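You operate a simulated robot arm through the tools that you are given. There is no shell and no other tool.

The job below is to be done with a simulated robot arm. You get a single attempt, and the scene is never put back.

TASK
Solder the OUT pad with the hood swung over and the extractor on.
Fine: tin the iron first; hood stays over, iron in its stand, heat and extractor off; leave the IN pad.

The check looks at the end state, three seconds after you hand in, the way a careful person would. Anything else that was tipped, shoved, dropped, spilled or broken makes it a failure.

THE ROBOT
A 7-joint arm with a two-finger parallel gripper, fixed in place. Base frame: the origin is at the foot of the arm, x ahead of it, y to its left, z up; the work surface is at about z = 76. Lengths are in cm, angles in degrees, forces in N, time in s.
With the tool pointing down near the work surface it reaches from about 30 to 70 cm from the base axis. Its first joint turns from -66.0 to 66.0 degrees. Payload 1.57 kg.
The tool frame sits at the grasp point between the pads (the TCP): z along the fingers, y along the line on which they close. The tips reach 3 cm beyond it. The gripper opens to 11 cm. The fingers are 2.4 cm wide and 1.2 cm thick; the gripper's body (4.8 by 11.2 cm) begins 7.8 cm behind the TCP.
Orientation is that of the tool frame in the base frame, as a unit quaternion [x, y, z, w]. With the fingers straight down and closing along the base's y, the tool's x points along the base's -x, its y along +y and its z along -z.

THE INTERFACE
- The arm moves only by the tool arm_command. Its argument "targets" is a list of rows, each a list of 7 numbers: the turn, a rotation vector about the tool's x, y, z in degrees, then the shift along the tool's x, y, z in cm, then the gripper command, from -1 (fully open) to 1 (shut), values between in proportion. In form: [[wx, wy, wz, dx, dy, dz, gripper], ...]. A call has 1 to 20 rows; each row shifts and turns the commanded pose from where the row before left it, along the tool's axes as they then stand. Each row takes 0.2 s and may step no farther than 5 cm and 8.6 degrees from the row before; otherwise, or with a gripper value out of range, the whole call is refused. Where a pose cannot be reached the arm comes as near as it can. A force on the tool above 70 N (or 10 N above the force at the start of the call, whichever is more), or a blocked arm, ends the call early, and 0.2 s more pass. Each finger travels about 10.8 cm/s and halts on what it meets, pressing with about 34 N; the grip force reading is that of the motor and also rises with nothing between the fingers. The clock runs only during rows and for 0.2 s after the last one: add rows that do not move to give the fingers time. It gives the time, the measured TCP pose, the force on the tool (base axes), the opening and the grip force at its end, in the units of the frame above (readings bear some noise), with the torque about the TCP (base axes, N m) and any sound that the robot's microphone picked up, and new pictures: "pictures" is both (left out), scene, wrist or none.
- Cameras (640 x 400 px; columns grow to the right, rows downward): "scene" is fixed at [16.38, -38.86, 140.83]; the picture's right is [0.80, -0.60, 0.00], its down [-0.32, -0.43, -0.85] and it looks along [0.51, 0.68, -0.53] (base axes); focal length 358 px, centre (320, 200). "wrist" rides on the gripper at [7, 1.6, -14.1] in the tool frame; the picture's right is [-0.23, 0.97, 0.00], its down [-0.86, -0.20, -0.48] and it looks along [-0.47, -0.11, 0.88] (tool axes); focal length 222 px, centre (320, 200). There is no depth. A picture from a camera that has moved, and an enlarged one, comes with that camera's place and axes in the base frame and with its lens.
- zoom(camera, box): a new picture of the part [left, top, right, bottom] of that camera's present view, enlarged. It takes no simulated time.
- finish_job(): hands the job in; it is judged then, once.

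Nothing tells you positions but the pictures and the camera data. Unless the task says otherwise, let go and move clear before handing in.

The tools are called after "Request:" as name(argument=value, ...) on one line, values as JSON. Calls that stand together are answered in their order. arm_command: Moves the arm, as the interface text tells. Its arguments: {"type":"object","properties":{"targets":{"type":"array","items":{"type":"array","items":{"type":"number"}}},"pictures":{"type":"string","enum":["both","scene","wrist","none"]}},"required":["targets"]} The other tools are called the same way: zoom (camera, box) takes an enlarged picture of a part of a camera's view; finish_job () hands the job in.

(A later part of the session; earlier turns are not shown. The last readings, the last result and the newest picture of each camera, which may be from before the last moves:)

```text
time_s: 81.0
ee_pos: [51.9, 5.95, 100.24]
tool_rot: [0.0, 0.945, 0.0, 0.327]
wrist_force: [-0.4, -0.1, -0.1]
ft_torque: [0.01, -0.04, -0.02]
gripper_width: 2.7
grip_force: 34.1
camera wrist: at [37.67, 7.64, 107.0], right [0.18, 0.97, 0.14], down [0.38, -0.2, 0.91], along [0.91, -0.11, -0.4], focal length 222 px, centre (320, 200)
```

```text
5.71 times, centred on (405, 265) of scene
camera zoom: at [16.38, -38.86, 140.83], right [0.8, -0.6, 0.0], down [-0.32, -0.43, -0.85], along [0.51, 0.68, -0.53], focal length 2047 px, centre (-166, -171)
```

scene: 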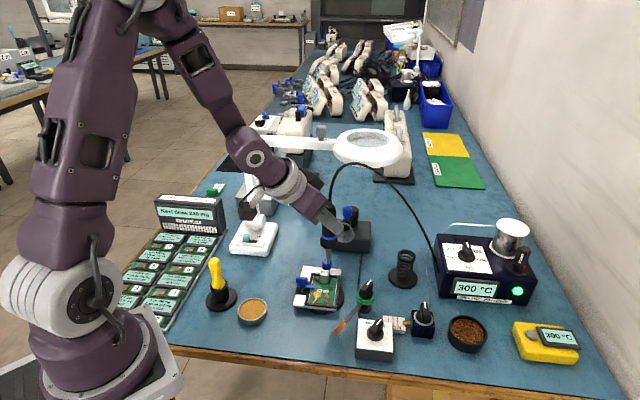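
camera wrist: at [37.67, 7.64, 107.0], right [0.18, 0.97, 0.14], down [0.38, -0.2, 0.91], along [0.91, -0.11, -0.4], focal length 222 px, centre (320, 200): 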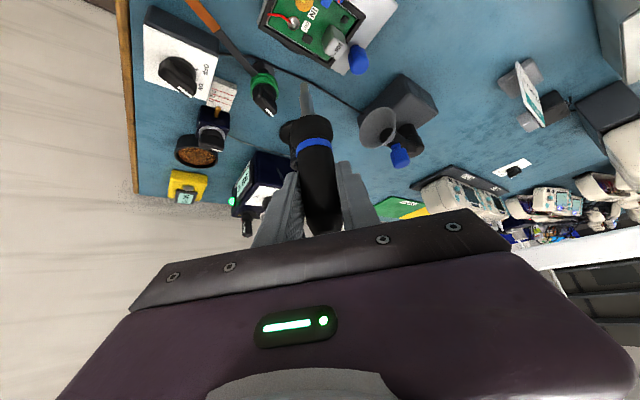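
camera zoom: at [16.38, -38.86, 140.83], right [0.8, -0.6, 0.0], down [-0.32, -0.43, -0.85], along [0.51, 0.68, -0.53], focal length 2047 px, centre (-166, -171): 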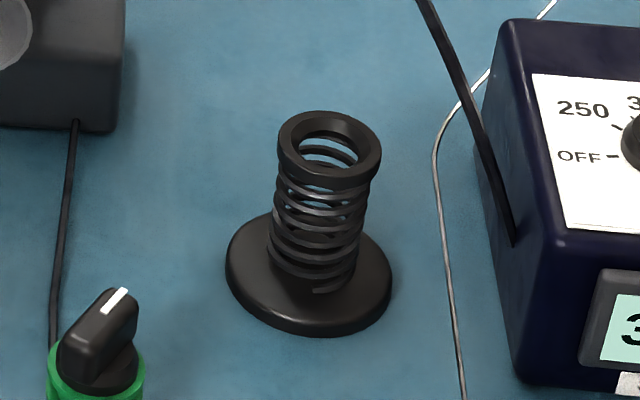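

The iron sits in the grip exactly as before. I'll carry it back above its stand.

Request:
arm_command(targets=[[0, 0, 0, -3.24, -0.99, 2.42, 1], [0, 0, 0, -3.24, -0.99, 2.42, 1], [0, 0, 0, -3.24, -0.99, 2.42, 1], [0, 0, 0, -3.24, -0.99, 2.42, 1], [0, 0, 0, -3.24, -0.99, 2.42, 1], [0, 0, 0, 0, 0, 0, 1]], pictures="both")

Request:
zoom(camera="scene", box=[370, 190, 450, 300])

Request:
zoom(camera="wrist", box=[240, 0, 360, 110])

```text
time_s: 82.4
ee_pos: [72.26, 0.99, 100.54]
tool_rot: [-0.001, 0.945, 0.0, 0.327]
wrist_force: [-0.5, -0.4, -1.2]
ft_torque: [-0.02, 0.02, 0.03]
gripper_width: 2.69
grip_force: 34.0
camera wrist: at [57.97, 2.68, 107.45], right [0.18, 0.97, 0.14], down [0.38, -0.2, 0.91], along [0.91, -0.11, -0.4], focal length 222 px, centre (320, 200)
```

scene: 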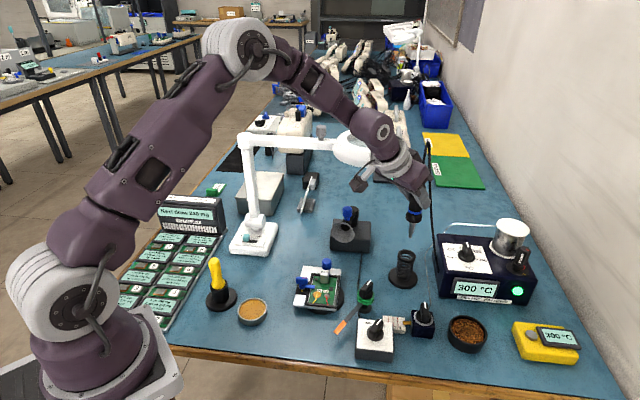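
wrist: 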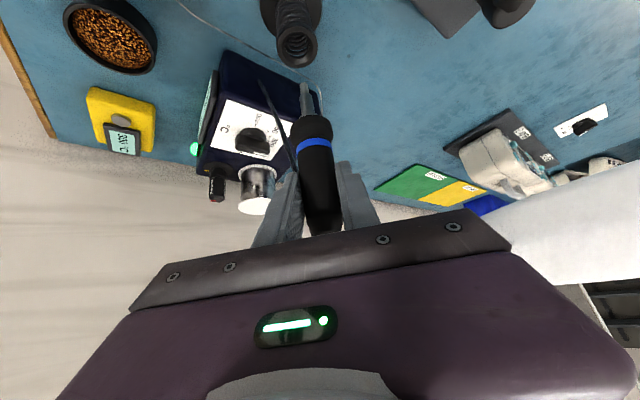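

```text
3.64 times, centred on (410, 245) of scene
camera zoom: at [16.38, -38.86, 140.83], right [0.8, -0.6, 0.0], down [-0.32, -0.43, -0.85], along [0.51, 0.68, -0.53], focal length 1302 px, centre (-7, 36)
```

zoom: 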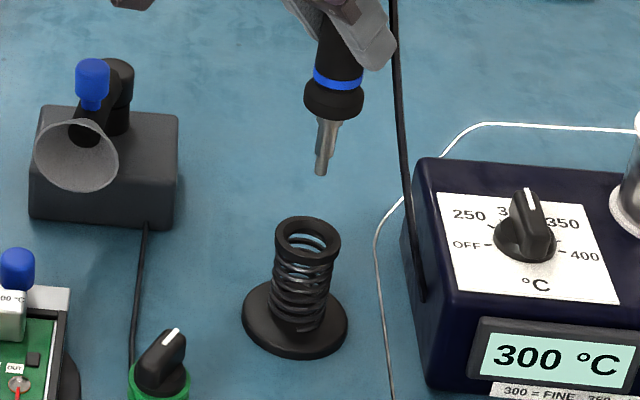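

```text
3.64 times, centred on (300, 55) of wrist
camera zoom: at [57.97, 2.68, 107.45], right [0.18, 0.97, 0.14], down [0.38, -0.2, 0.91], along [0.91, -0.11, -0.4], focal length 808 px, centre (393, 727)
```

zoom: 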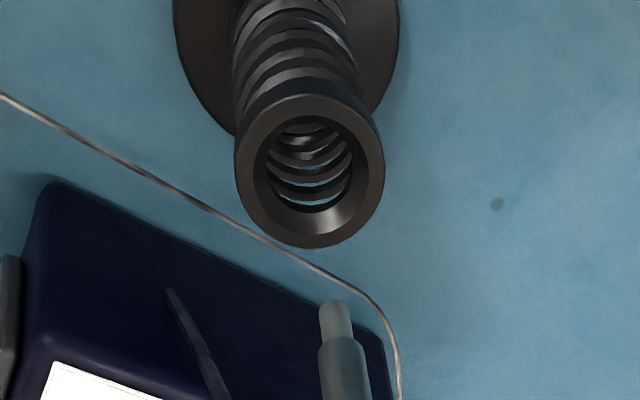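

Request:
arm_command(targets=[[0, 0, 0, 1.251, 0.006, 1.56, 1], [0, 0, 0, 1.251, 0.006, 1.56, 1], [0, 0, 0, 0.938, 0.004, 1.17, 1], [0, 0, 0, 0, 0, 0, 1]], pictures="none")

Request:
zoom(camera="scene", box=[370, 190, 450, 300])

Request:
zoom(camera="wrist", box=[240, 20, 380, 150])

```text
time_s: 83.4
ee_pos: [72.19, 0.99, 95.27]
tool_rot: [-0.001, 0.945, 0.001, 0.327]
wrist_force: [-0.1, 0.0, -1.0]
ft_torque: [-0.01, 0.04, 0.03]
gripper_width: 2.7
grip_force: 33.9
```

```text
3.64 times, centred on (410, 245) of scene
camera zoom: at [16.38, -38.86, 140.83], right [0.8, -0.6, 0.0], down [-0.32, -0.43, -0.85], along [0.51, 0.68, -0.53], focal length 1302 px, centre (-7, 36)
```

zoom: 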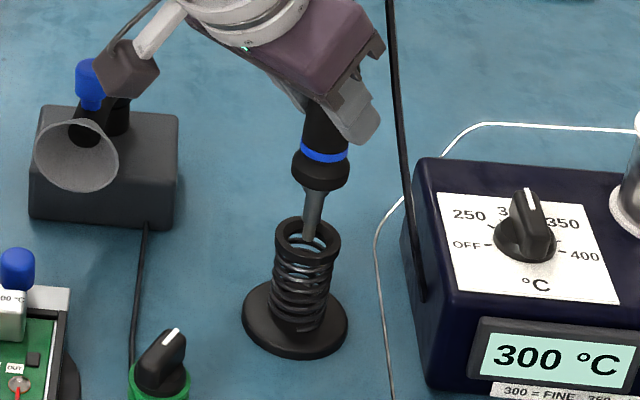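

```text
3.08 times, centred on (310, 85) of wrist
camera zoom: at [57.82, 2.67, 102.03], right [0.18, 0.97, 0.14], down [0.38, -0.2, 0.91], along [0.91, -0.11, -0.4], focal length 684 px, centre (351, 554)
```

zoom: 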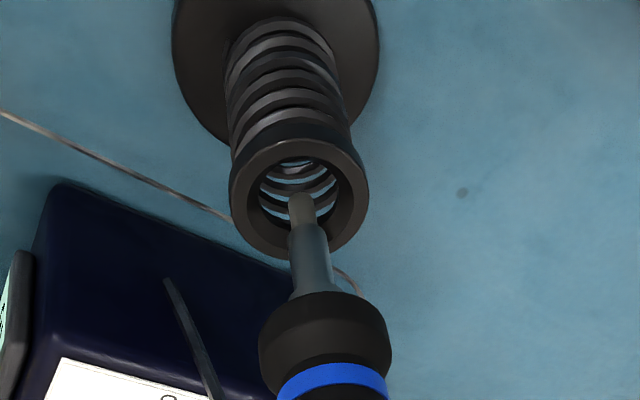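

The tip is entering the ring on centre. I'll lower the iron the rest of the way.

Request:
arm_command(targets=[[0, 0, 0, 0.916, 0.012, 1.187, 1], [0, 0, 0, 0.794, 0.01, 1.029, 1], [0, 0, 0, 0.61, 0.008, 0.792, 1], [0, 0, 0, 0.427, 0.005, 0.554, 1], [0, 0, 0, 0.244, 0.003, 0.317, 1], [0, 0, 0, 0.122, 0.002, 0.158, 1], [0, 0, 0, 0, 0, 0, 1]], pictures="none")

Request:
zoom(camera="scene", box=[370, 190, 450, 300])

Request:
zoom(camera="wrist", box=[230, 20, 400, 240])

```text
time_s: 85.0
ee_pos: [72.31, 1.01, 90.26]
tool_rot: [-0.001, 0.944, 0.001, 0.329]
wrist_force: [-13.9, 0.1, 21.4]
ft_torque: [0.05, 0.42, 0.03]
gripper_width: 2.69
grip_force: 33.7
```

```text
3.64 times, centred on (410, 245) of scene
camera zoom: at [16.29, -38.86, 140.84], right [0.8, -0.6, 0.0], down [-0.32, -0.43, -0.85], along [0.51, 0.68, -0.53], focal length 1302 px, centre (-7, 36)
```

zoom: 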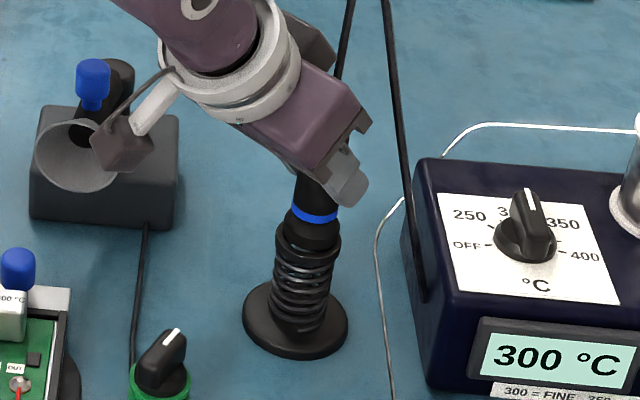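

```text
1.82 times, centred on (315, 130) of wrist
camera zoom: at [57.88, 2.71, 97.01], right [0.18, 0.97, 0.14], down [0.37, -0.2, 0.91], along [0.91, -0.11, -0.4], focal length 404 px, centre (329, 327)
```

zoom: 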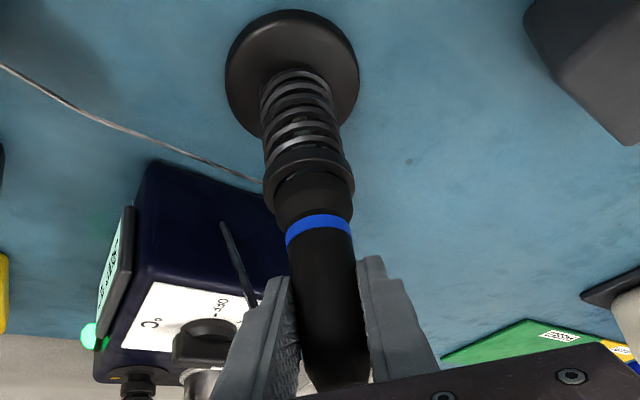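

The iron is seated; I'll take off the preload by easing back a millimetre, then open and back straight out.

Request:
arm_command(targets=[[0, 0, 0, 0, 0, -0.15, 1], [0, 0, 0, 0, 0, 0, 1]], pictures="none")

```text
time_s: 85.6
ee_pos: [72.16, 1.02, 90.3]
tool_rot: [0.0, 0.945, -0.001, 0.328]
wrist_force: [5.6, -0.6, 3.6]
ft_torque: [-0.03, -0.42, 0.0]
gripper_width: 2.7
grip_force: 34.2
```

Request:
arm_command(targets=[[0, 0, 0, 0, 0, 0.05, 1], [0, 0, 0, 0, 0, 0, 0.45], [0, 0, 0, 0, 0, 0, 0.2], [0, 0, 0, 0, 0, 0, 0.15], [0, 0, 0, 0, 0, 0, 0.15]], pictures="none")

Request:
zoom(camera="scene", box=[370, 190, 450, 300])

Request:
zoom(camera="wrist", box=[230, 20, 400, 240])

```text
time_s: 86.8
ee_pos: [72.05, 1.09, 90.28]
tool_rot: [-0.001, 0.945, 0.0, 0.327]
wrist_force: [0.0, 0.2, 0.8]
ft_torque: [0.02, -0.05, 0.0]
gripper_width: 4.7
grip_force: 0.1
```

```text
3.64 times, centred on (410, 245) of scene
camera zoom: at [16.38, -38.86, 140.83], right [0.8, -0.6, 0.0], down [-0.32, -0.43, -0.85], along [0.51, 0.68, -0.53], focal length 1302 px, centre (-7, 36)
```

zoom: 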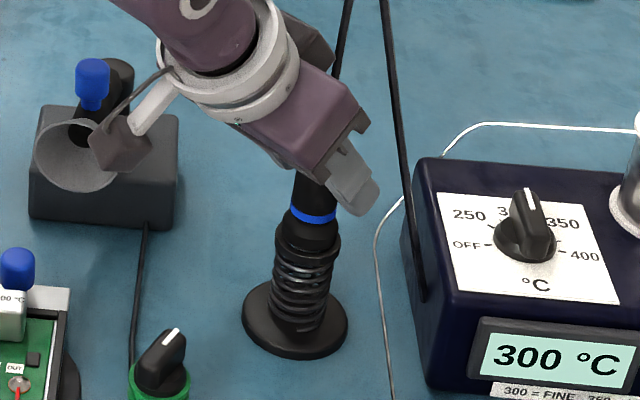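

```text
1.82 times, centred on (315, 130) of wrist
camera zoom: at [57.83, 2.73, 97.01], right [0.18, 0.97, 0.14], down [0.38, -0.2, 0.91], along [0.91, -0.11, -0.4], focal length 404 px, centre (329, 327)
```

zoom: 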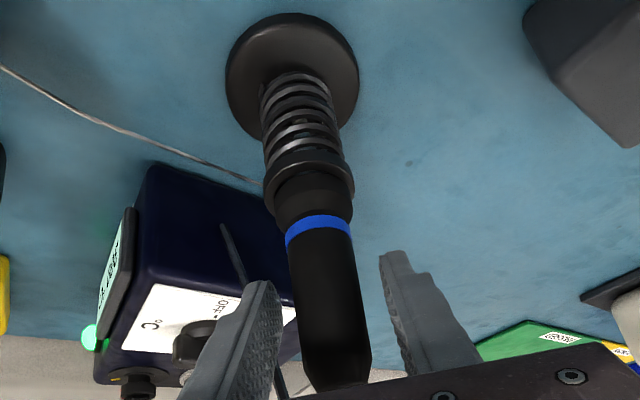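

The iron stands free in its holder. I'll back straight out along the tool axis, then look closely at the station's dial to switch the heat off.

Request:
arm_command(targets=[[0, 0, 0, 0, 0, -3, 0.15], [0, 0, 0, 0, 0, -4, 0.15], [0, 0, 0, 0, 0, -4, 0.15], [0, 0, 0, 0, -3.5, -1, 0.15], [0, 0, 0, 0, -3.5, 0, 0.15], [0, 0, 0, 0, -3.5, 0, 0.15], [0, 0, 0, 0, 0, 0, 0.15]], pictures="both")

Request:
zoom(camera="wrist", box=[200, 50, 400, 230])

Request:
zoom(camera="scene", box=[370, 190, 550, 310])

```text
time_s: 88.4
ee_pos: [64.61, -9.41, 99.52]
tool_rot: [0.0, 0.945, 0.0, 0.327]
wrist_force: [-0.6, 0.2, -0.4]
ft_torque: [0.01, 0.03, 0.01]
gripper_width: 4.69
grip_force: 0.1
camera wrist: at [50.44, -7.72, 106.34], right [0.18, 0.97, 0.14], down [0.38, -0.2, 0.91], along [0.91, -0.11, -0.4], focal length 222 px, centre (320, 200)
```

scene: 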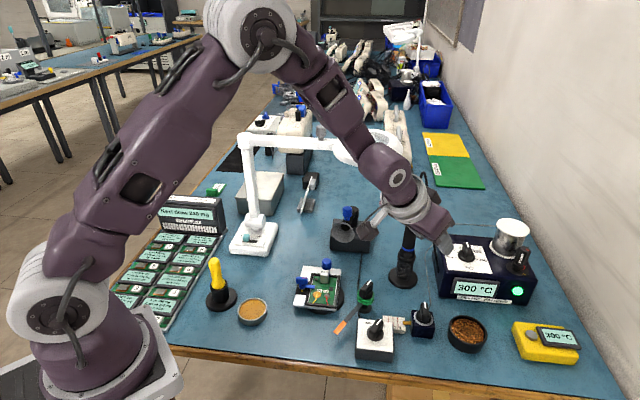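
wrist: 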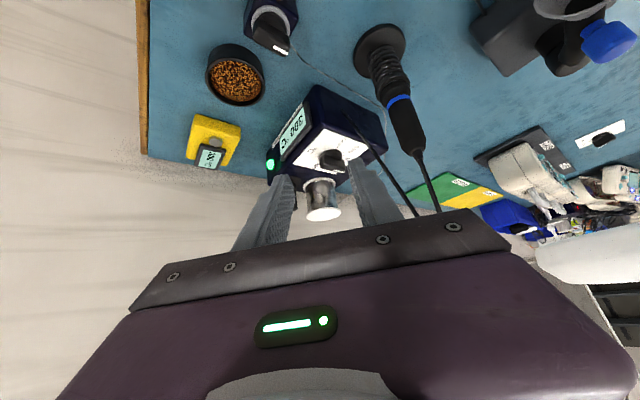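

```text
2.22 times, centred on (300, 140) of wrist
camera zoom: at [50.44, -7.72, 106.34], right [0.18, 0.97, 0.14], down [0.38, -0.2, 0.91], along [0.91, -0.11, -0.4], focal length 494 px, centre (364, 333)
```

zoom: 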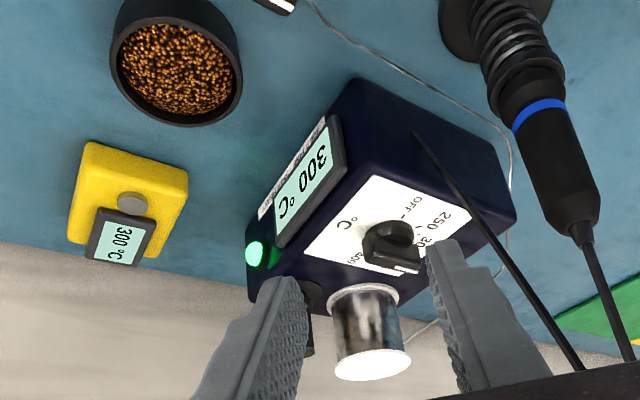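

```text
3.33 times, centred on (460, 250) of scene
camera zoom: at [16.37, -38.86, 140.83], right [0.8, -0.6, 0.0], down [-0.32, -0.43, -0.85], along [0.51, 0.68, -0.53], focal length 1194 px, centre (-147, 33)
```

zoom: 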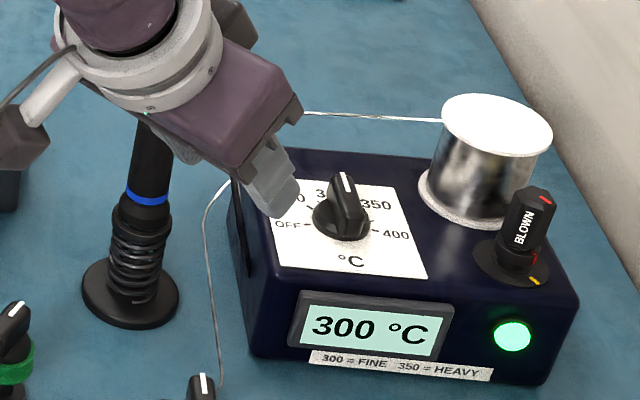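

The iron is safely back. The dial points at 300 (45° in base terms) and OFF is 90° counter-clockwise; it is too far out for a vertical grip, so I'll push its handle round with closed fingertips coming in at an angle. First I'll turn the wrist and move closer to locate it.

Request:
arm_command(targets=[[-4.64, 0, -5.9, 0, 0, 0, 0.5], [-4.64, 0, -5.9, 0, 0, 0, 1], [-4.64, 0, -5.9, 0, 0, 0, 1], [-4.64, 0, -5.9, 0, 0, 0, 1], [0, -6, 0, 0, 0, 0, 1], [0, -6, 0, 0, 0, 0, 1], [0, 0, 0, 0.093, -1.79, 3.0, 1], [0, 0, 0, 0, 0, 0, 1]], pictures="both")

Request:
zoom(camera="wrist", box=[220, 60, 420, 240])

Request:
zoom(camera="scene", box=[420, 210, 540, 310])

```text
time_s: 90.2
ee_pos: [67.52, -9.87, 97.73]
tool_rot: [-0.235, 0.874, 0.11, 0.411]
wrist_force: [0.1, 0.0, -0.3]
ft_torque: [0.03, -0.01, -0.02]
gripper_width: 0.0
grip_force: 21.2
camera wrist: at [53.47, -16.1, 101.4], right [-0.36, 0.92, 0.17], down [0.25, -0.08, 0.96], along [0.9, 0.39, -0.2], focal length 222 px, centre (320, 200)
```

scene: 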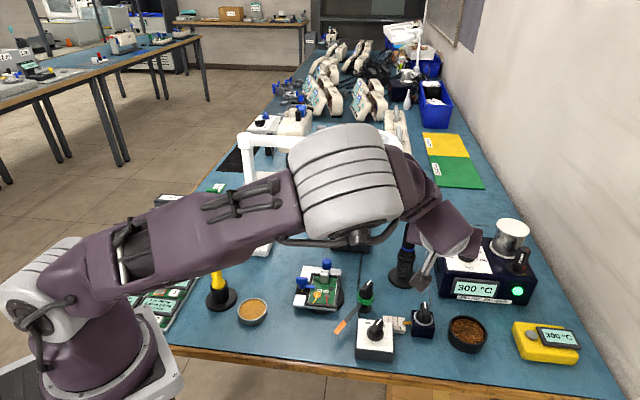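
wrist: 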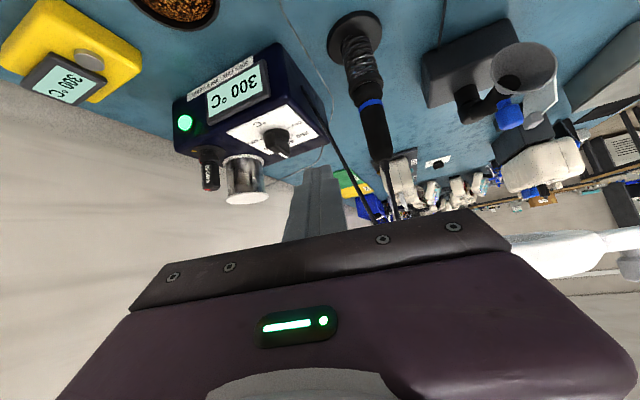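

```text
2.22 times, centred on (320, 150) of wrist
camera zoom: at [53.47, -16.1, 101.4], right [-0.36, 0.92, 0.17], down [0.25, -0.08, 0.96], along [0.9, 0.39, -0.2], focal length 494 px, centre (320, 311)
```

zoom: 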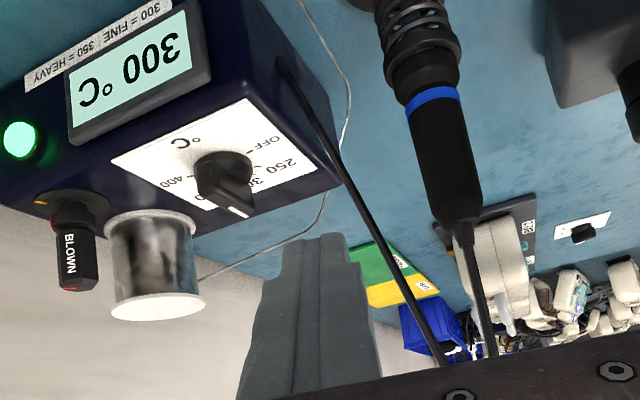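

```text
4.00 times, centred on (480, 260) of scene
camera zoom: at [16.38, -38.86, 140.83], right [0.8, -0.6, 0.0], down [-0.32, -0.43, -0.85], along [0.51, 0.68, -0.53], focal length 1433 px, centre (-320, -40)
```

zoom: 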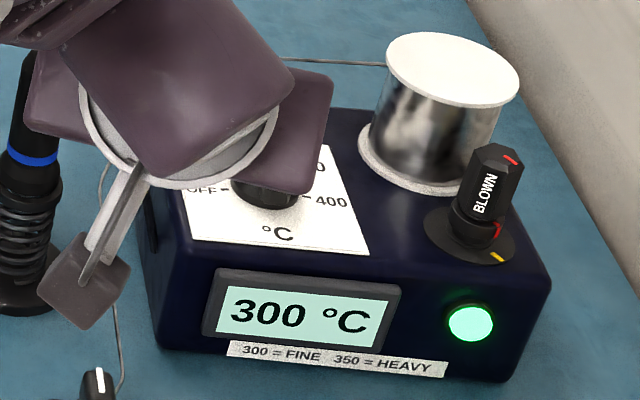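

The knob's white mark comes out near (82.3, -7.9, 88), so its axis is about (81.5, -8.65). I'll move the closed fingertips in to about 4 cm short of the start position, to the left of the handle's near end.

Request:
arm_command(targets=[[0, 0, 0, 0.287, -1.21, 2.78, 1], [0, 0, 0, 0.287, -1.21, 2.78, 1], [0, 0, 0, 0.287, -1.21, 2.78, 1], [0, 0, 0, 0, 0, 0, 1]], pictures="both")

Request:
zoom(camera="wrist", box=[220, 60, 420, 240])

Request:
zoom(camera="scene", box=[420, 200, 540, 310])

```text
time_s: 91.2
ee_pos: [74.39, -10.07, 91.67]
tool_rot: [-0.236, 0.874, 0.11, 0.41]
wrist_force: [0.7, -0.1, 1.2]
ft_torque: [-0.02, -0.04, 0.02]
gripper_width: 0.01
grip_force: 20.7
camera wrist: at [60.31, -16.35, 95.36], right [-0.36, 0.92, 0.17], down [0.26, -0.08, 0.96], along [0.9, 0.39, -0.2], focal length 222 px, centre (320, 200)
```

scene: 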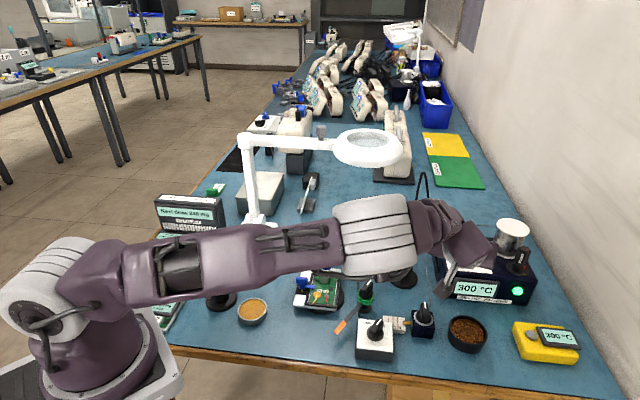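
wrist: 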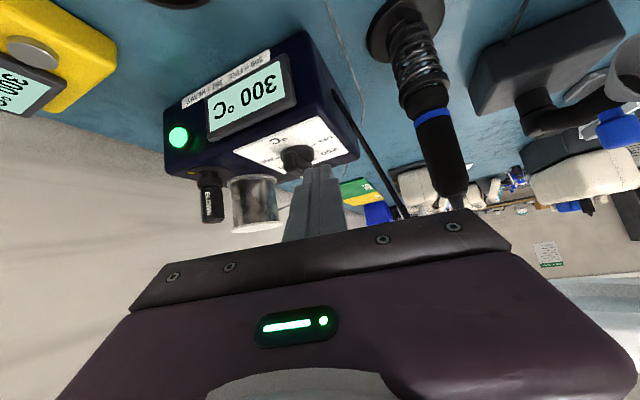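

```text
2.22 times, centred on (320, 150) of wrist
camera zoom: at [60.31, -16.35, 95.36], right [-0.36, 0.92, 0.17], down [0.26, -0.08, 0.96], along [0.9, 0.39, -0.2], focal length 494 px, centre (320, 311)
```

zoom: 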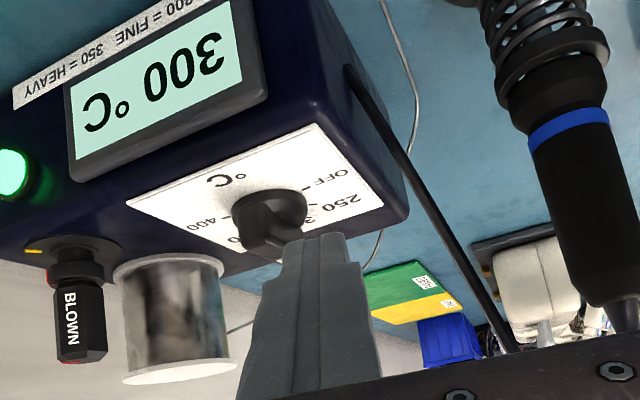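

```text
3.64 times, centred on (480, 255) of scene
camera zoom: at [16.38, -38.86, 140.83], right [0.8, -0.6, 0.0], down [-0.32, -0.43, -0.85], along [0.51, 0.68, -0.53], focal length 1302 px, centre (-262, 0)
```

zoom: 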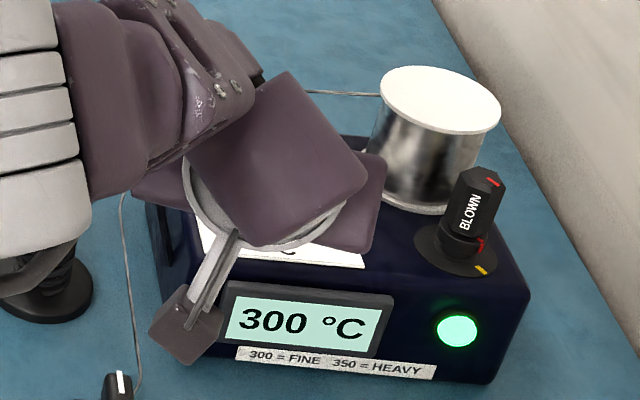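

Request:
zoom(camera="wrist", box=[265, 110, 345, 190])

Request:
zoom(camera="scene", box=[320, 160, 480, 320])

```text
5.00 times, centred on (305, 150) of wrist
camera zoom: at [60.31, -16.35, 95.36], right [-0.36, 0.92, 0.17], down [0.26, -0.08, 0.96], along [0.9, 0.39, -0.2], focal length 1111 px, centre (395, 450)
```

zoom: 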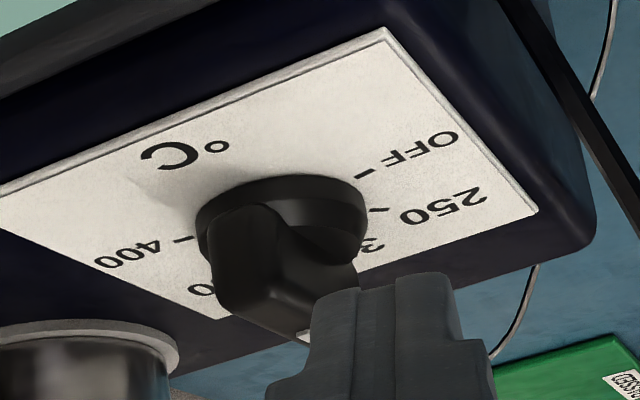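

```text
2.50 times, centred on (400, 240) of scene
camera zoom: at [16.38, -38.86, 140.83], right [0.8, -0.6, 0.0], down [-0.32, -0.43, -0.85], along [0.51, 0.68, -0.53], focal length 896 px, centre (120, 100)
```

zoom: 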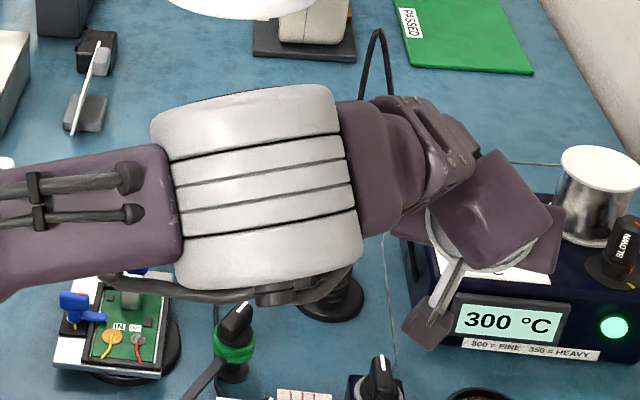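

The elbow has dropped low in this pose and blocks the scene camera, so positions here are too uncertain. I'll back out and return to the straight-ahead wrist heading, where both cameras see the dial.

Request:
arm_command(targets=[[0, 0, 0, -0.287, 1.21, -2.78, 1], [0, 0, 0, -0.287, 1.21, -2.78, 1], [0, 0, 0, -0.287, 1.21, -2.78, 1], [5.78, 0, 4.79, 0, 0, 0, 1], [5.78, 0, 4.79, 0, 0, 0, 1], [5.78, 0, 4.79, 0, 0, 0, 1], [5.78, 0, 4.79, 0, 0, 0, 1], [0, 0, 0, 0, 0, 0, 1]], pictures="both")

Request:
zoom(camera="scene", box=[280, 160, 480, 320])

```text
time_s: 93.0
ee_pos: [67.52, -9.82, 97.77]
tool_rot: [0.0, 0.905, 0.0, 0.425]
wrist_force: [-0.5, 0.6, -0.4]
ft_torque: [0.04, -0.01, 0.03]
gripper_width: 0.0
grip_force: 21.6
camera wrist: at [52.18, -8.18, 101.43], right [0.15, 0.97, 0.17], down [0.18, -0.2, 0.96], along [0.97, -0.11, -0.2], focal length 222 px, centre (320, 200)
```

scene: 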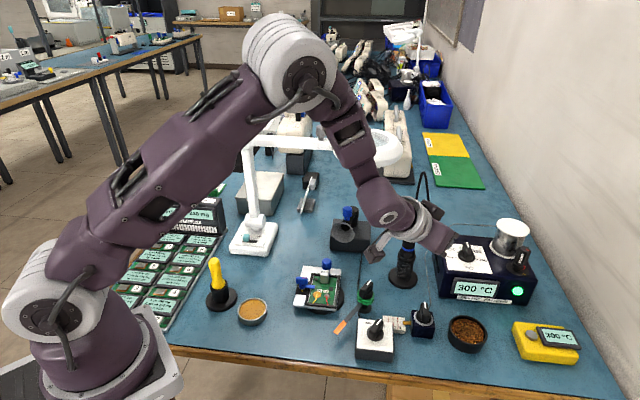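
wrist: 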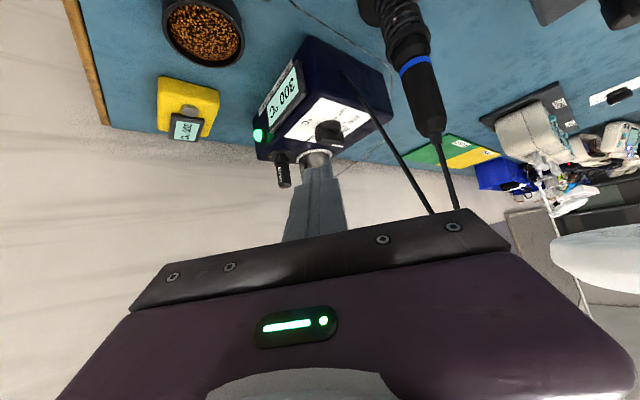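

```text
2.50 times, centred on (380, 240) of scene
camera zoom: at [16.38, -38.86, 140.83], right [0.8, -0.6, 0.0], down [-0.32, -0.43, -0.85], along [0.51, 0.68, -0.53], focal length 896 px, centre (170, 100)
```

zoom: 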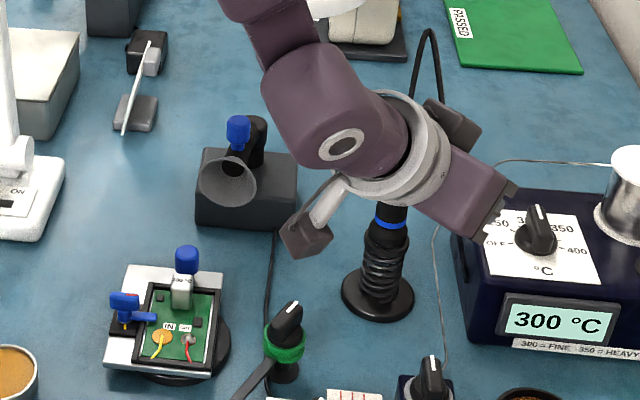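

Elbow is up again, and hood, board, iron and dial all look undisturbed. I'll zoom from both cameras to fix the dial's position.

Request:
zoom(camera="scene", box=[430, 215, 500, 285])

Request:
zoom(camera="wrist", box=[280, 90, 370, 180])

```text
5.71 times, centred on (465, 250) of scene
camera zoom: at [16.38, -38.86, 140.83], right [0.8, -0.6, 0.0], down [-0.32, -0.43, -0.85], along [0.51, 0.68, -0.53], focal length 2047 px, centre (-509, -86)
```

zoom: 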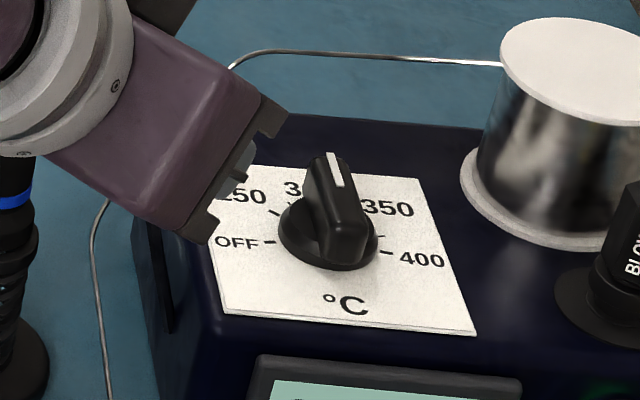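

```text
4.44 times, centred on (325, 135) of wrist
camera zoom: at [52.18, -8.18, 101.43], right [0.15, 0.97, 0.17], down [0.18, -0.2, 0.96], along [0.97, -0.11, -0.2], focal length 987 px, centre (298, 489)
```

zoom: 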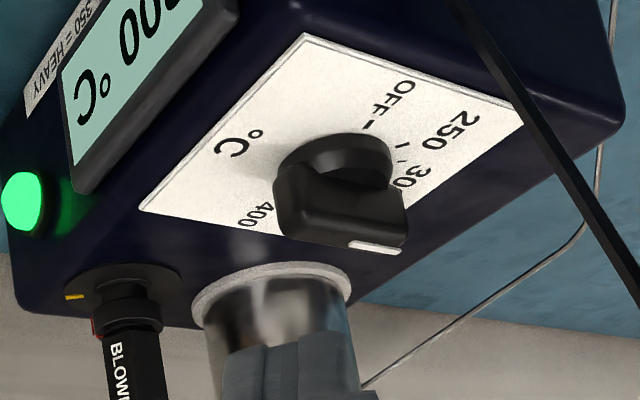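

From the plate corners I get the plate at z ≈ 85.2 and the dial axis at about (81.8, -8.3), handle top z ≈ 88. I'll approach with a slight 10° heading so the hand stays clear of the iron's cord.

Request:
arm_command(targets=[[-3.85, 0, -3.2, 0, 0, 0, 1], [-3.85, 0, -3.2, 0, 0, 0, 1], [0, 0, 0, -0.094, 0.233, 4.0, 1], [0, 0, 0, -0.094, 0.233, 4.0, 1], [0, 0, 0, 0, 0, 0, 1]], pictures="both")

Request:
zoom(camera="scene", box=[410, 200, 500, 290])

Request:
zoom(camera="wrist", box=[260, 100, 380, 210])

```text
time_s: 94.2
ee_pos: [73.56, -8.32, 92.6]
tool_rot: [-0.08, 0.902, 0.036, 0.422]
wrist_force: [-0.5, -0.2, -1.2]
ft_torque: [0.0, -0.03, 0.02]
gripper_width: 0.0
grip_force: 21.4
camera wrist: at [58.2, -9.37, 96.33], right [-0.03, 0.98, 0.17], down [0.21, -0.16, 0.96], along [0.98, 0.06, -0.2], focal length 222 px, centre (320, 200)
```

scene: 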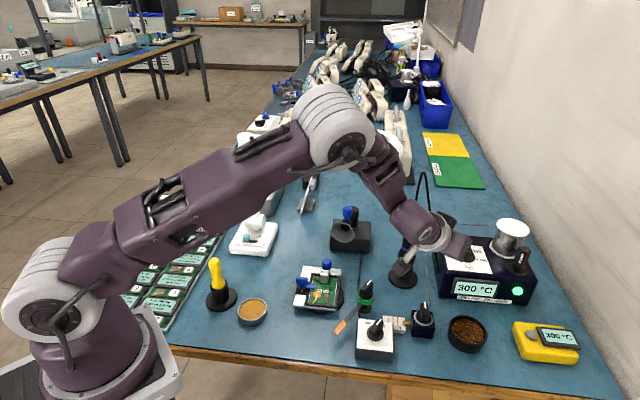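
wrist: 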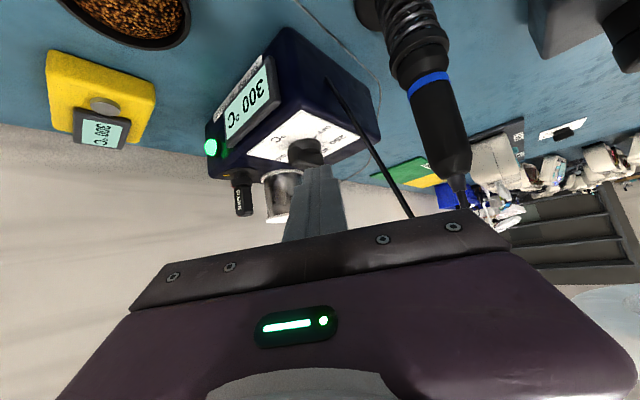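

```text
4.44 times, centred on (455, 245) of scene
camera zoom: at [16.38, -38.86, 140.83], right [0.8, -0.6, 0.0], down [-0.32, -0.43, -0.85], along [0.51, 0.68, -0.53], focal length 1592 px, centre (-280, 0)
```

zoom: 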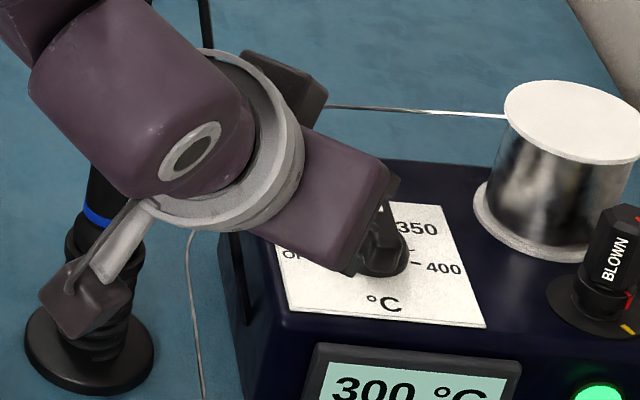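

```text
3.64 times, centred on (320, 155) of wrist
camera zoom: at [58.2, -9.37, 96.33], right [-0.03, 0.98, 0.17], down [0.21, -0.16, 0.96], along [0.98, 0.06, -0.2], focal length 808 px, centre (320, 364)
```

zoom: 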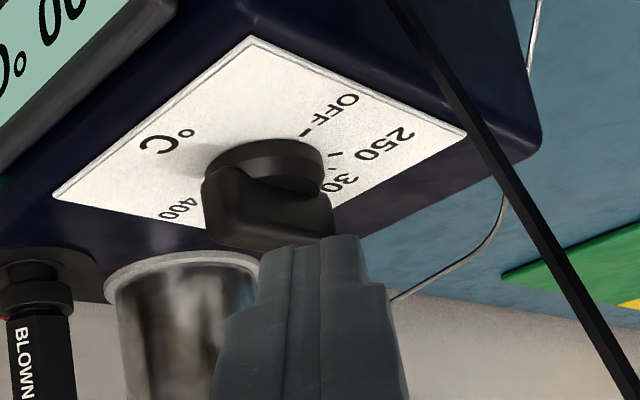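

Request:
arm_command(targets=[[0, 0, 0, 0.152, 0.14, 2.165, 1], [0, 0, 0, 0.152, 0.14, 2.165, 1], [0, 0, 0, 0, 0, 0, 1]], pictures="both")

Request:
zoom(camera="scene", box=[420, 205, 500, 285])

Request:
zoom(camera="wrist", box=[260, 110, 380, 220])

```text
time_s: 95.0
ee_pos: [76.65, -7.53, 89.74]
tool_rot: [-0.08, 0.902, 0.037, 0.423]
wrist_force: [0.7, 0.0, 0.4]
ft_torque: [-0.02, -0.01, 0.02]
gripper_width: 0.04
grip_force: 21.2
camera wrist: at [61.23, -8.49, 93.39], right [-0.03, 0.98, 0.17], down [0.21, -0.16, 0.96], along [0.98, 0.06, -0.2], focal length 222 px, centre (320, 200)
```

scene: 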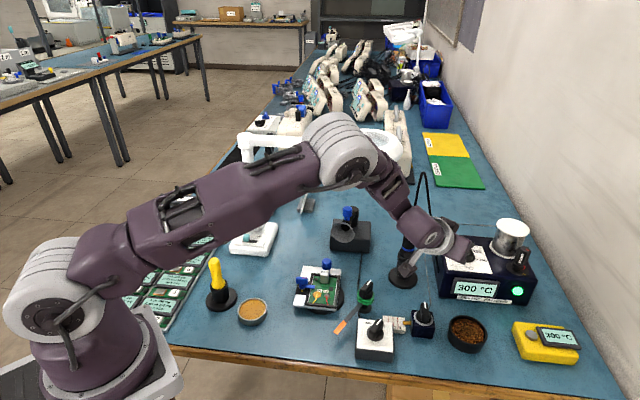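
wrist: 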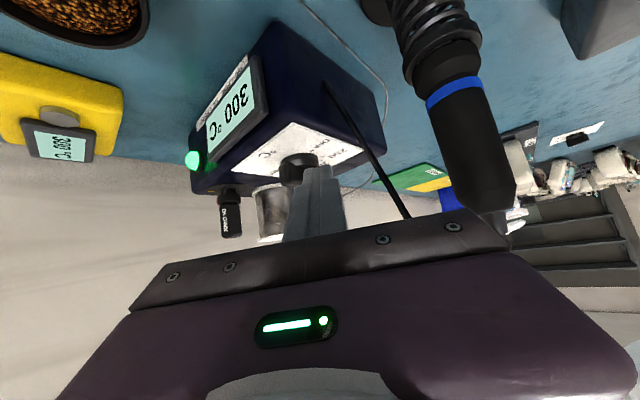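

```text
5.00 times, centred on (460, 245) of scene
camera zoom: at [16.38, -38.86, 140.83], right [0.8, -0.6, 0.0], down [-0.32, -0.43, -0.85], along [0.51, 0.68, -0.53], focal length 1791 px, centre (-380, -25)
```

zoom: 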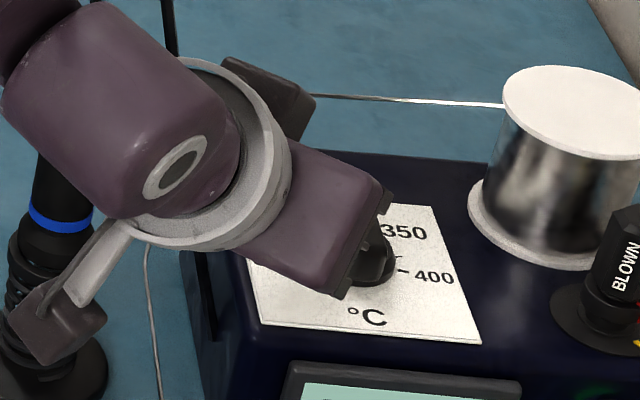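

```text
3.64 times, centred on (320, 165) of wrist
camera zoom: at [61.23, -8.49, 93.39], right [-0.03, 0.98, 0.17], down [0.21, -0.16, 0.96], along [0.98, 0.06, -0.2], focal length 808 px, centre (320, 327)
```

zoom: 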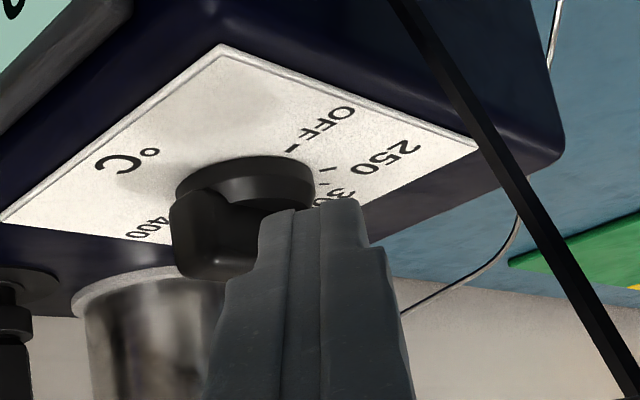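

The fingertips are beside the handle's left face with its near end showing to the left. I'll start pushing sideways in small steps and watch the pointer and the force.

Request:
arm_command(targets=[[0, 0, 0, 0.033, -0.296, -0.04, 1], [0, 0, 0, 0.033, -0.296, -0.04, 1], [0, 0, 0, 0, 0, 0, 1]], pictures="none")

Request:
zoom(camera="wrist", box=[260, 110, 380, 220])

```text
time_s: 95.8
ee_pos: [76.6, -8.05, 89.61]
tool_rot: [-0.08, 0.902, 0.036, 0.423]
wrist_force: [1.0, 0.0, 0.3]
ft_torque: [-0.01, 0.0, -0.01]
gripper_width: 0.01
grip_force: 21.3
```

```text
3.64 times, centred on (320, 165) of wrist
camera zoom: at [61.24, -9.15, 93.4], right [-0.03, 0.98, 0.17], down [0.21, -0.16, 0.96], along [0.98, 0.06, -0.2], focal length 808 px, centre (320, 327)
```

zoom: 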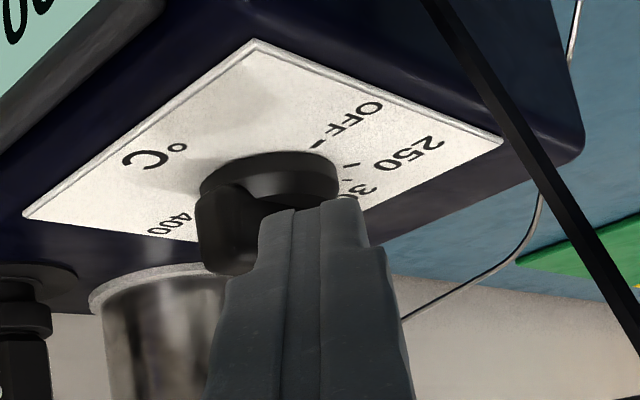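

Request:
arm_command(targets=[[0, 0, 0, -0.104, -0.232, 0.125, 1], [0, 0, 0, -0.104, -0.232, 0.125, 1], [0, 0, 0, 0, 0, 0, 1]], pictures="none")

Request:
zoom(camera="wrist", box=[260, 110, 380, 220])

```text
time_s: 96.6
ee_pos: [77.01, -8.42, 89.65]
tool_rot: [-0.079, 0.902, 0.036, 0.423]
wrist_force: [-0.8, -0.3, 0.2]
ft_torque: [-0.01, 0.0, -0.03]
gripper_width: 0.01
grip_force: 21.1
```

```text
3.64 times, centred on (320, 165) of wrist
camera zoom: at [61.64, -9.55, 93.4], right [-0.03, 0.98, 0.17], down [0.21, -0.16, 0.96], along [0.98, 0.06, -0.2], focal length 808 px, centre (320, 327)
```

zoom: 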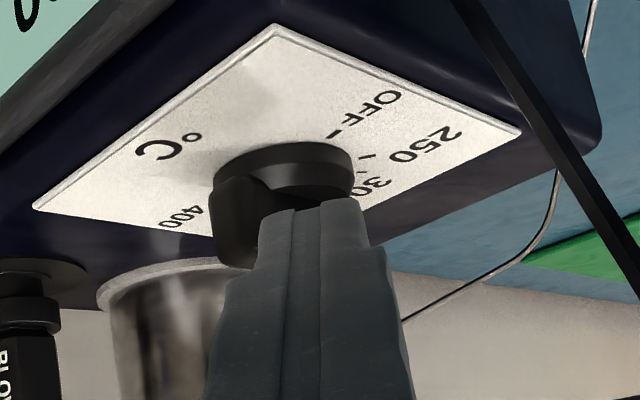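

Request:
arm_command(targets=[[0, 0, 0, -0.189, -0.052, 0.227, 1], [0, 0, 0, -0.189, -0.052, 0.227, 1], [0, 0, 0, 0, 0, 0, 1]], pictures="none")

Request:
zoom(camera="wrist", box=[260, 110, 380, 220])

Request:
zoom(camera="scene", box=[420, 205, 500, 285])

```text
time_s: 97.4
ee_pos: [77.6, -8.46, 89.6]
tool_rot: [-0.079, 0.902, 0.036, 0.422]
wrist_force: [-0.6, -0.4, -0.5]
ft_torque: [0.01, 0.0, 0.02]
gripper_width: 0.02
grip_force: 22.1
```

```text
3.64 times, centred on (320, 165) of wrist
camera zoom: at [62.25, -9.53, 93.38], right [-0.03, 0.98, 0.17], down [0.21, -0.16, 0.96], along [0.98, 0.06, -0.2], focal length 808 px, centre (320, 327)
```

zoom: 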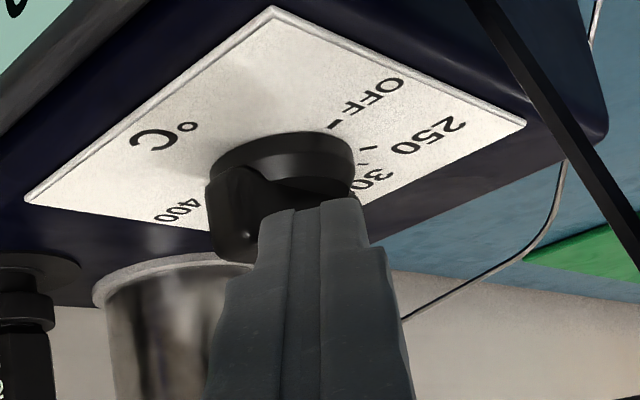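

```text
5.00 times, centred on (460, 245) of scene
camera zoom: at [16.38, -38.86, 140.83], right [0.8, -0.6, 0.0], down [-0.32, -0.43, -0.85], along [0.51, 0.68, -0.53], focal length 1791 px, centre (-380, -25)
```

zoom: 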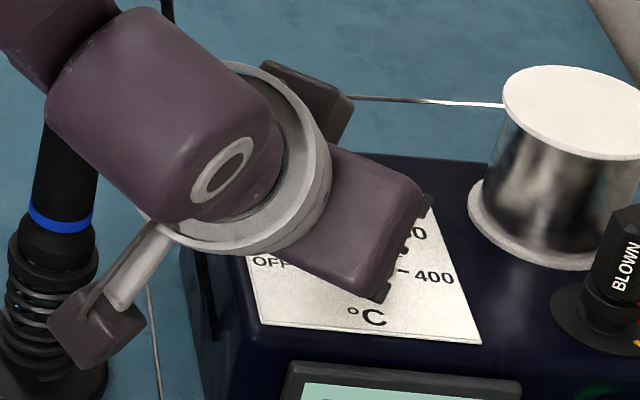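

Request:
arm_command(targets=[[0, 0, 0, -0.189, -0.052, 0.227, 1], [0, 0, 0, -0.189, -0.052, 0.227, 1], [0, 0, 0, 0, 0, 0, 1]], pictures="none")

Request:
zoom(camera="wrist", box=[260, 110, 380, 220])

```text
time_s: 98.2
ee_pos: [78.25, -8.61, 89.71]
tool_rot: [-0.08, 0.902, 0.036, 0.423]
wrist_force: [-1.1, -0.5, 0.1]
ft_torque: [0.02, 0.03, 0.0]
gripper_width: 0.01
grip_force: 21.4
```

```text
3.64 times, centred on (320, 165) of wrist
camera zoom: at [62.89, -9.5, 93.39], right [-0.03, 0.98, 0.17], down [0.21, -0.16, 0.96], along [0.98, 0.06, -0.2], focal length 808 px, centre (320, 327)
```

zoom: 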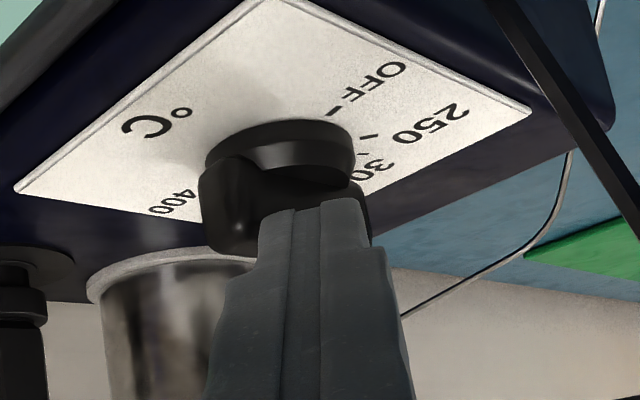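

Request:
arm_command(targets=[[0, 0, 0, -0.189, -0.052, 0.227, 1], [0, 0, 0, 0, 0, 0, 1]], pictures="none")

Request:
zoom(camera="wrist", box=[260, 110, 380, 220])

```text
time_s: 98.8
ee_pos: [78.65, -8.54, 89.63]
tool_rot: [-0.079, 0.902, 0.036, 0.424]
wrist_force: [0.2, -0.3, 0.3]
ft_torque: [0.0, 0.02, 0.0]
gripper_width: 0.0
grip_force: 20.7
```

```text
3.64 times, centred on (320, 165) of wrist
camera zoom: at [63.2, -9.46, 93.39], right [-0.03, 0.98, 0.17], down [0.21, -0.16, 0.96], along [0.98, 0.06, -0.2], focal length 808 px, centre (320, 327)
```

zoom: 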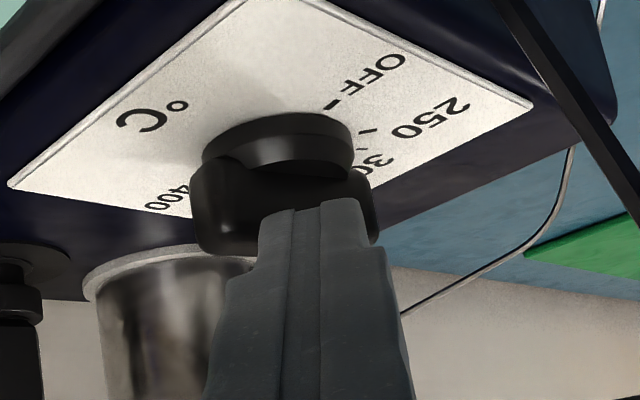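

Request:
zoom(camera="wrist", box=[180, 30, 380, 230])

Request:
zoom(camera="scene", box=[420, 205, 540, 305])

```text
2.00 times, centred on (280, 130) of wrist
camera zoom: at [63.2, -9.46, 93.39], right [-0.03, 0.98, 0.17], down [0.21, -0.16, 0.96], along [0.98, 0.06, -0.2], focal length 444 px, centre (400, 340)
```

zoom: 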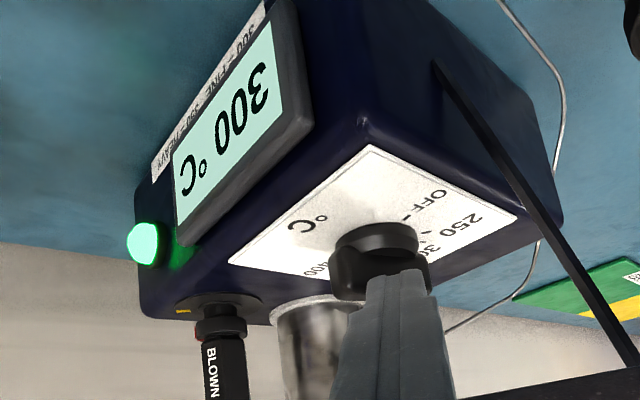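

```text
4.00 times, centred on (480, 255) of scene
camera zoom: at [16.38, -38.86, 140.83], right [0.8, -0.6, 0.0], down [-0.32, -0.43, -0.85], along [0.51, 0.68, -0.53], focal length 1433 px, centre (-320, -20)
```

zoom: 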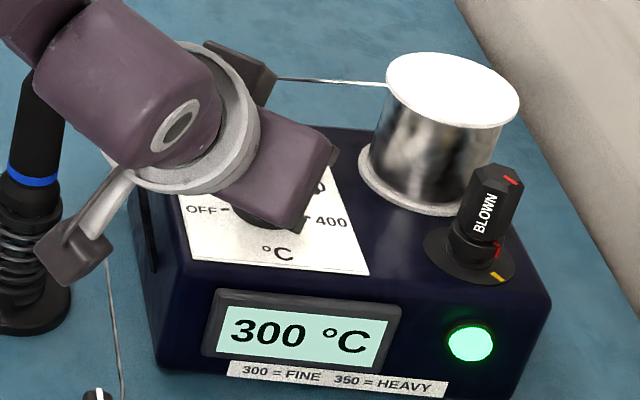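

Request:
arm_command(targets=[[0, 0, 0, 0, 0, -2.5, 1], [0, 0, 0, 0, 0, -3.5, 1], [0, 0, 0, 0, 0, -3.5, 1], [0, 0, 0, 0, 0, 0, 1]], pictures="none")

Request:
zoom(camera="wrist", box=[260, 80, 380, 190])

Request:
zoom(camera="scene", box=[420, 205, 540, 305])

```text
time_s: 99.8
ee_pos: [71.28, -9.74, 95.75]
tool_rot: [-0.08, 0.903, 0.036, 0.422]
wrist_force: [-0.3, 0.1, -0.3]
ft_torque: [-0.03, -0.01, 0.01]
gripper_width: 0.0
grip_force: 21.3
```

```text
3.64 times, centred on (320, 135) of wrist
camera zoom: at [55.91, -10.81, 99.4], right [-0.03, 0.98, 0.17], down [0.21, -0.16, 0.96], along [0.98, 0.06, -0.2], focal length 808 px, centre (320, 436)
```

zoom: 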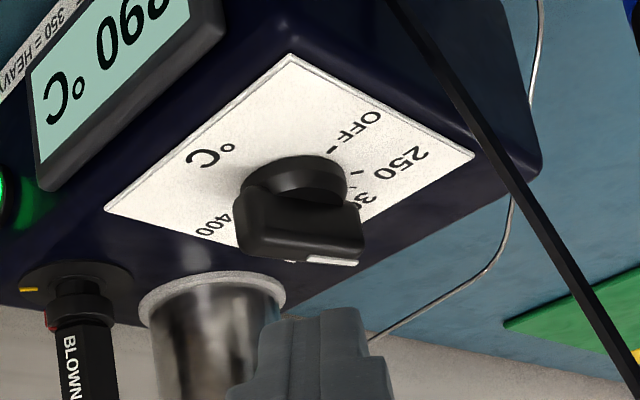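

```text
4.00 times, centred on (480, 255) of scene
camera zoom: at [16.37, -38.86, 140.83], right [0.8, -0.6, 0.0], down [-0.32, -0.43, -0.85], along [0.51, 0.68, -0.53], focal length 1433 px, centre (-320, -20)
```

zoom: 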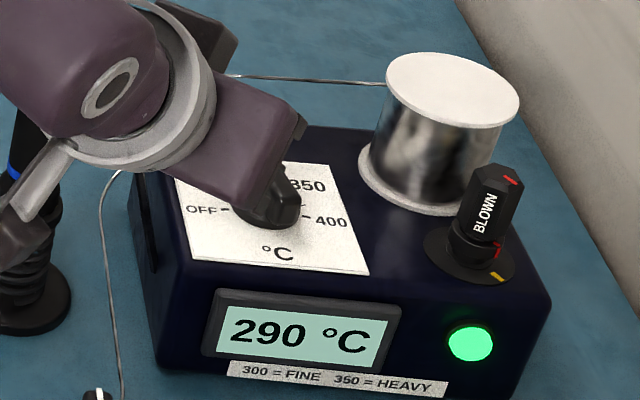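

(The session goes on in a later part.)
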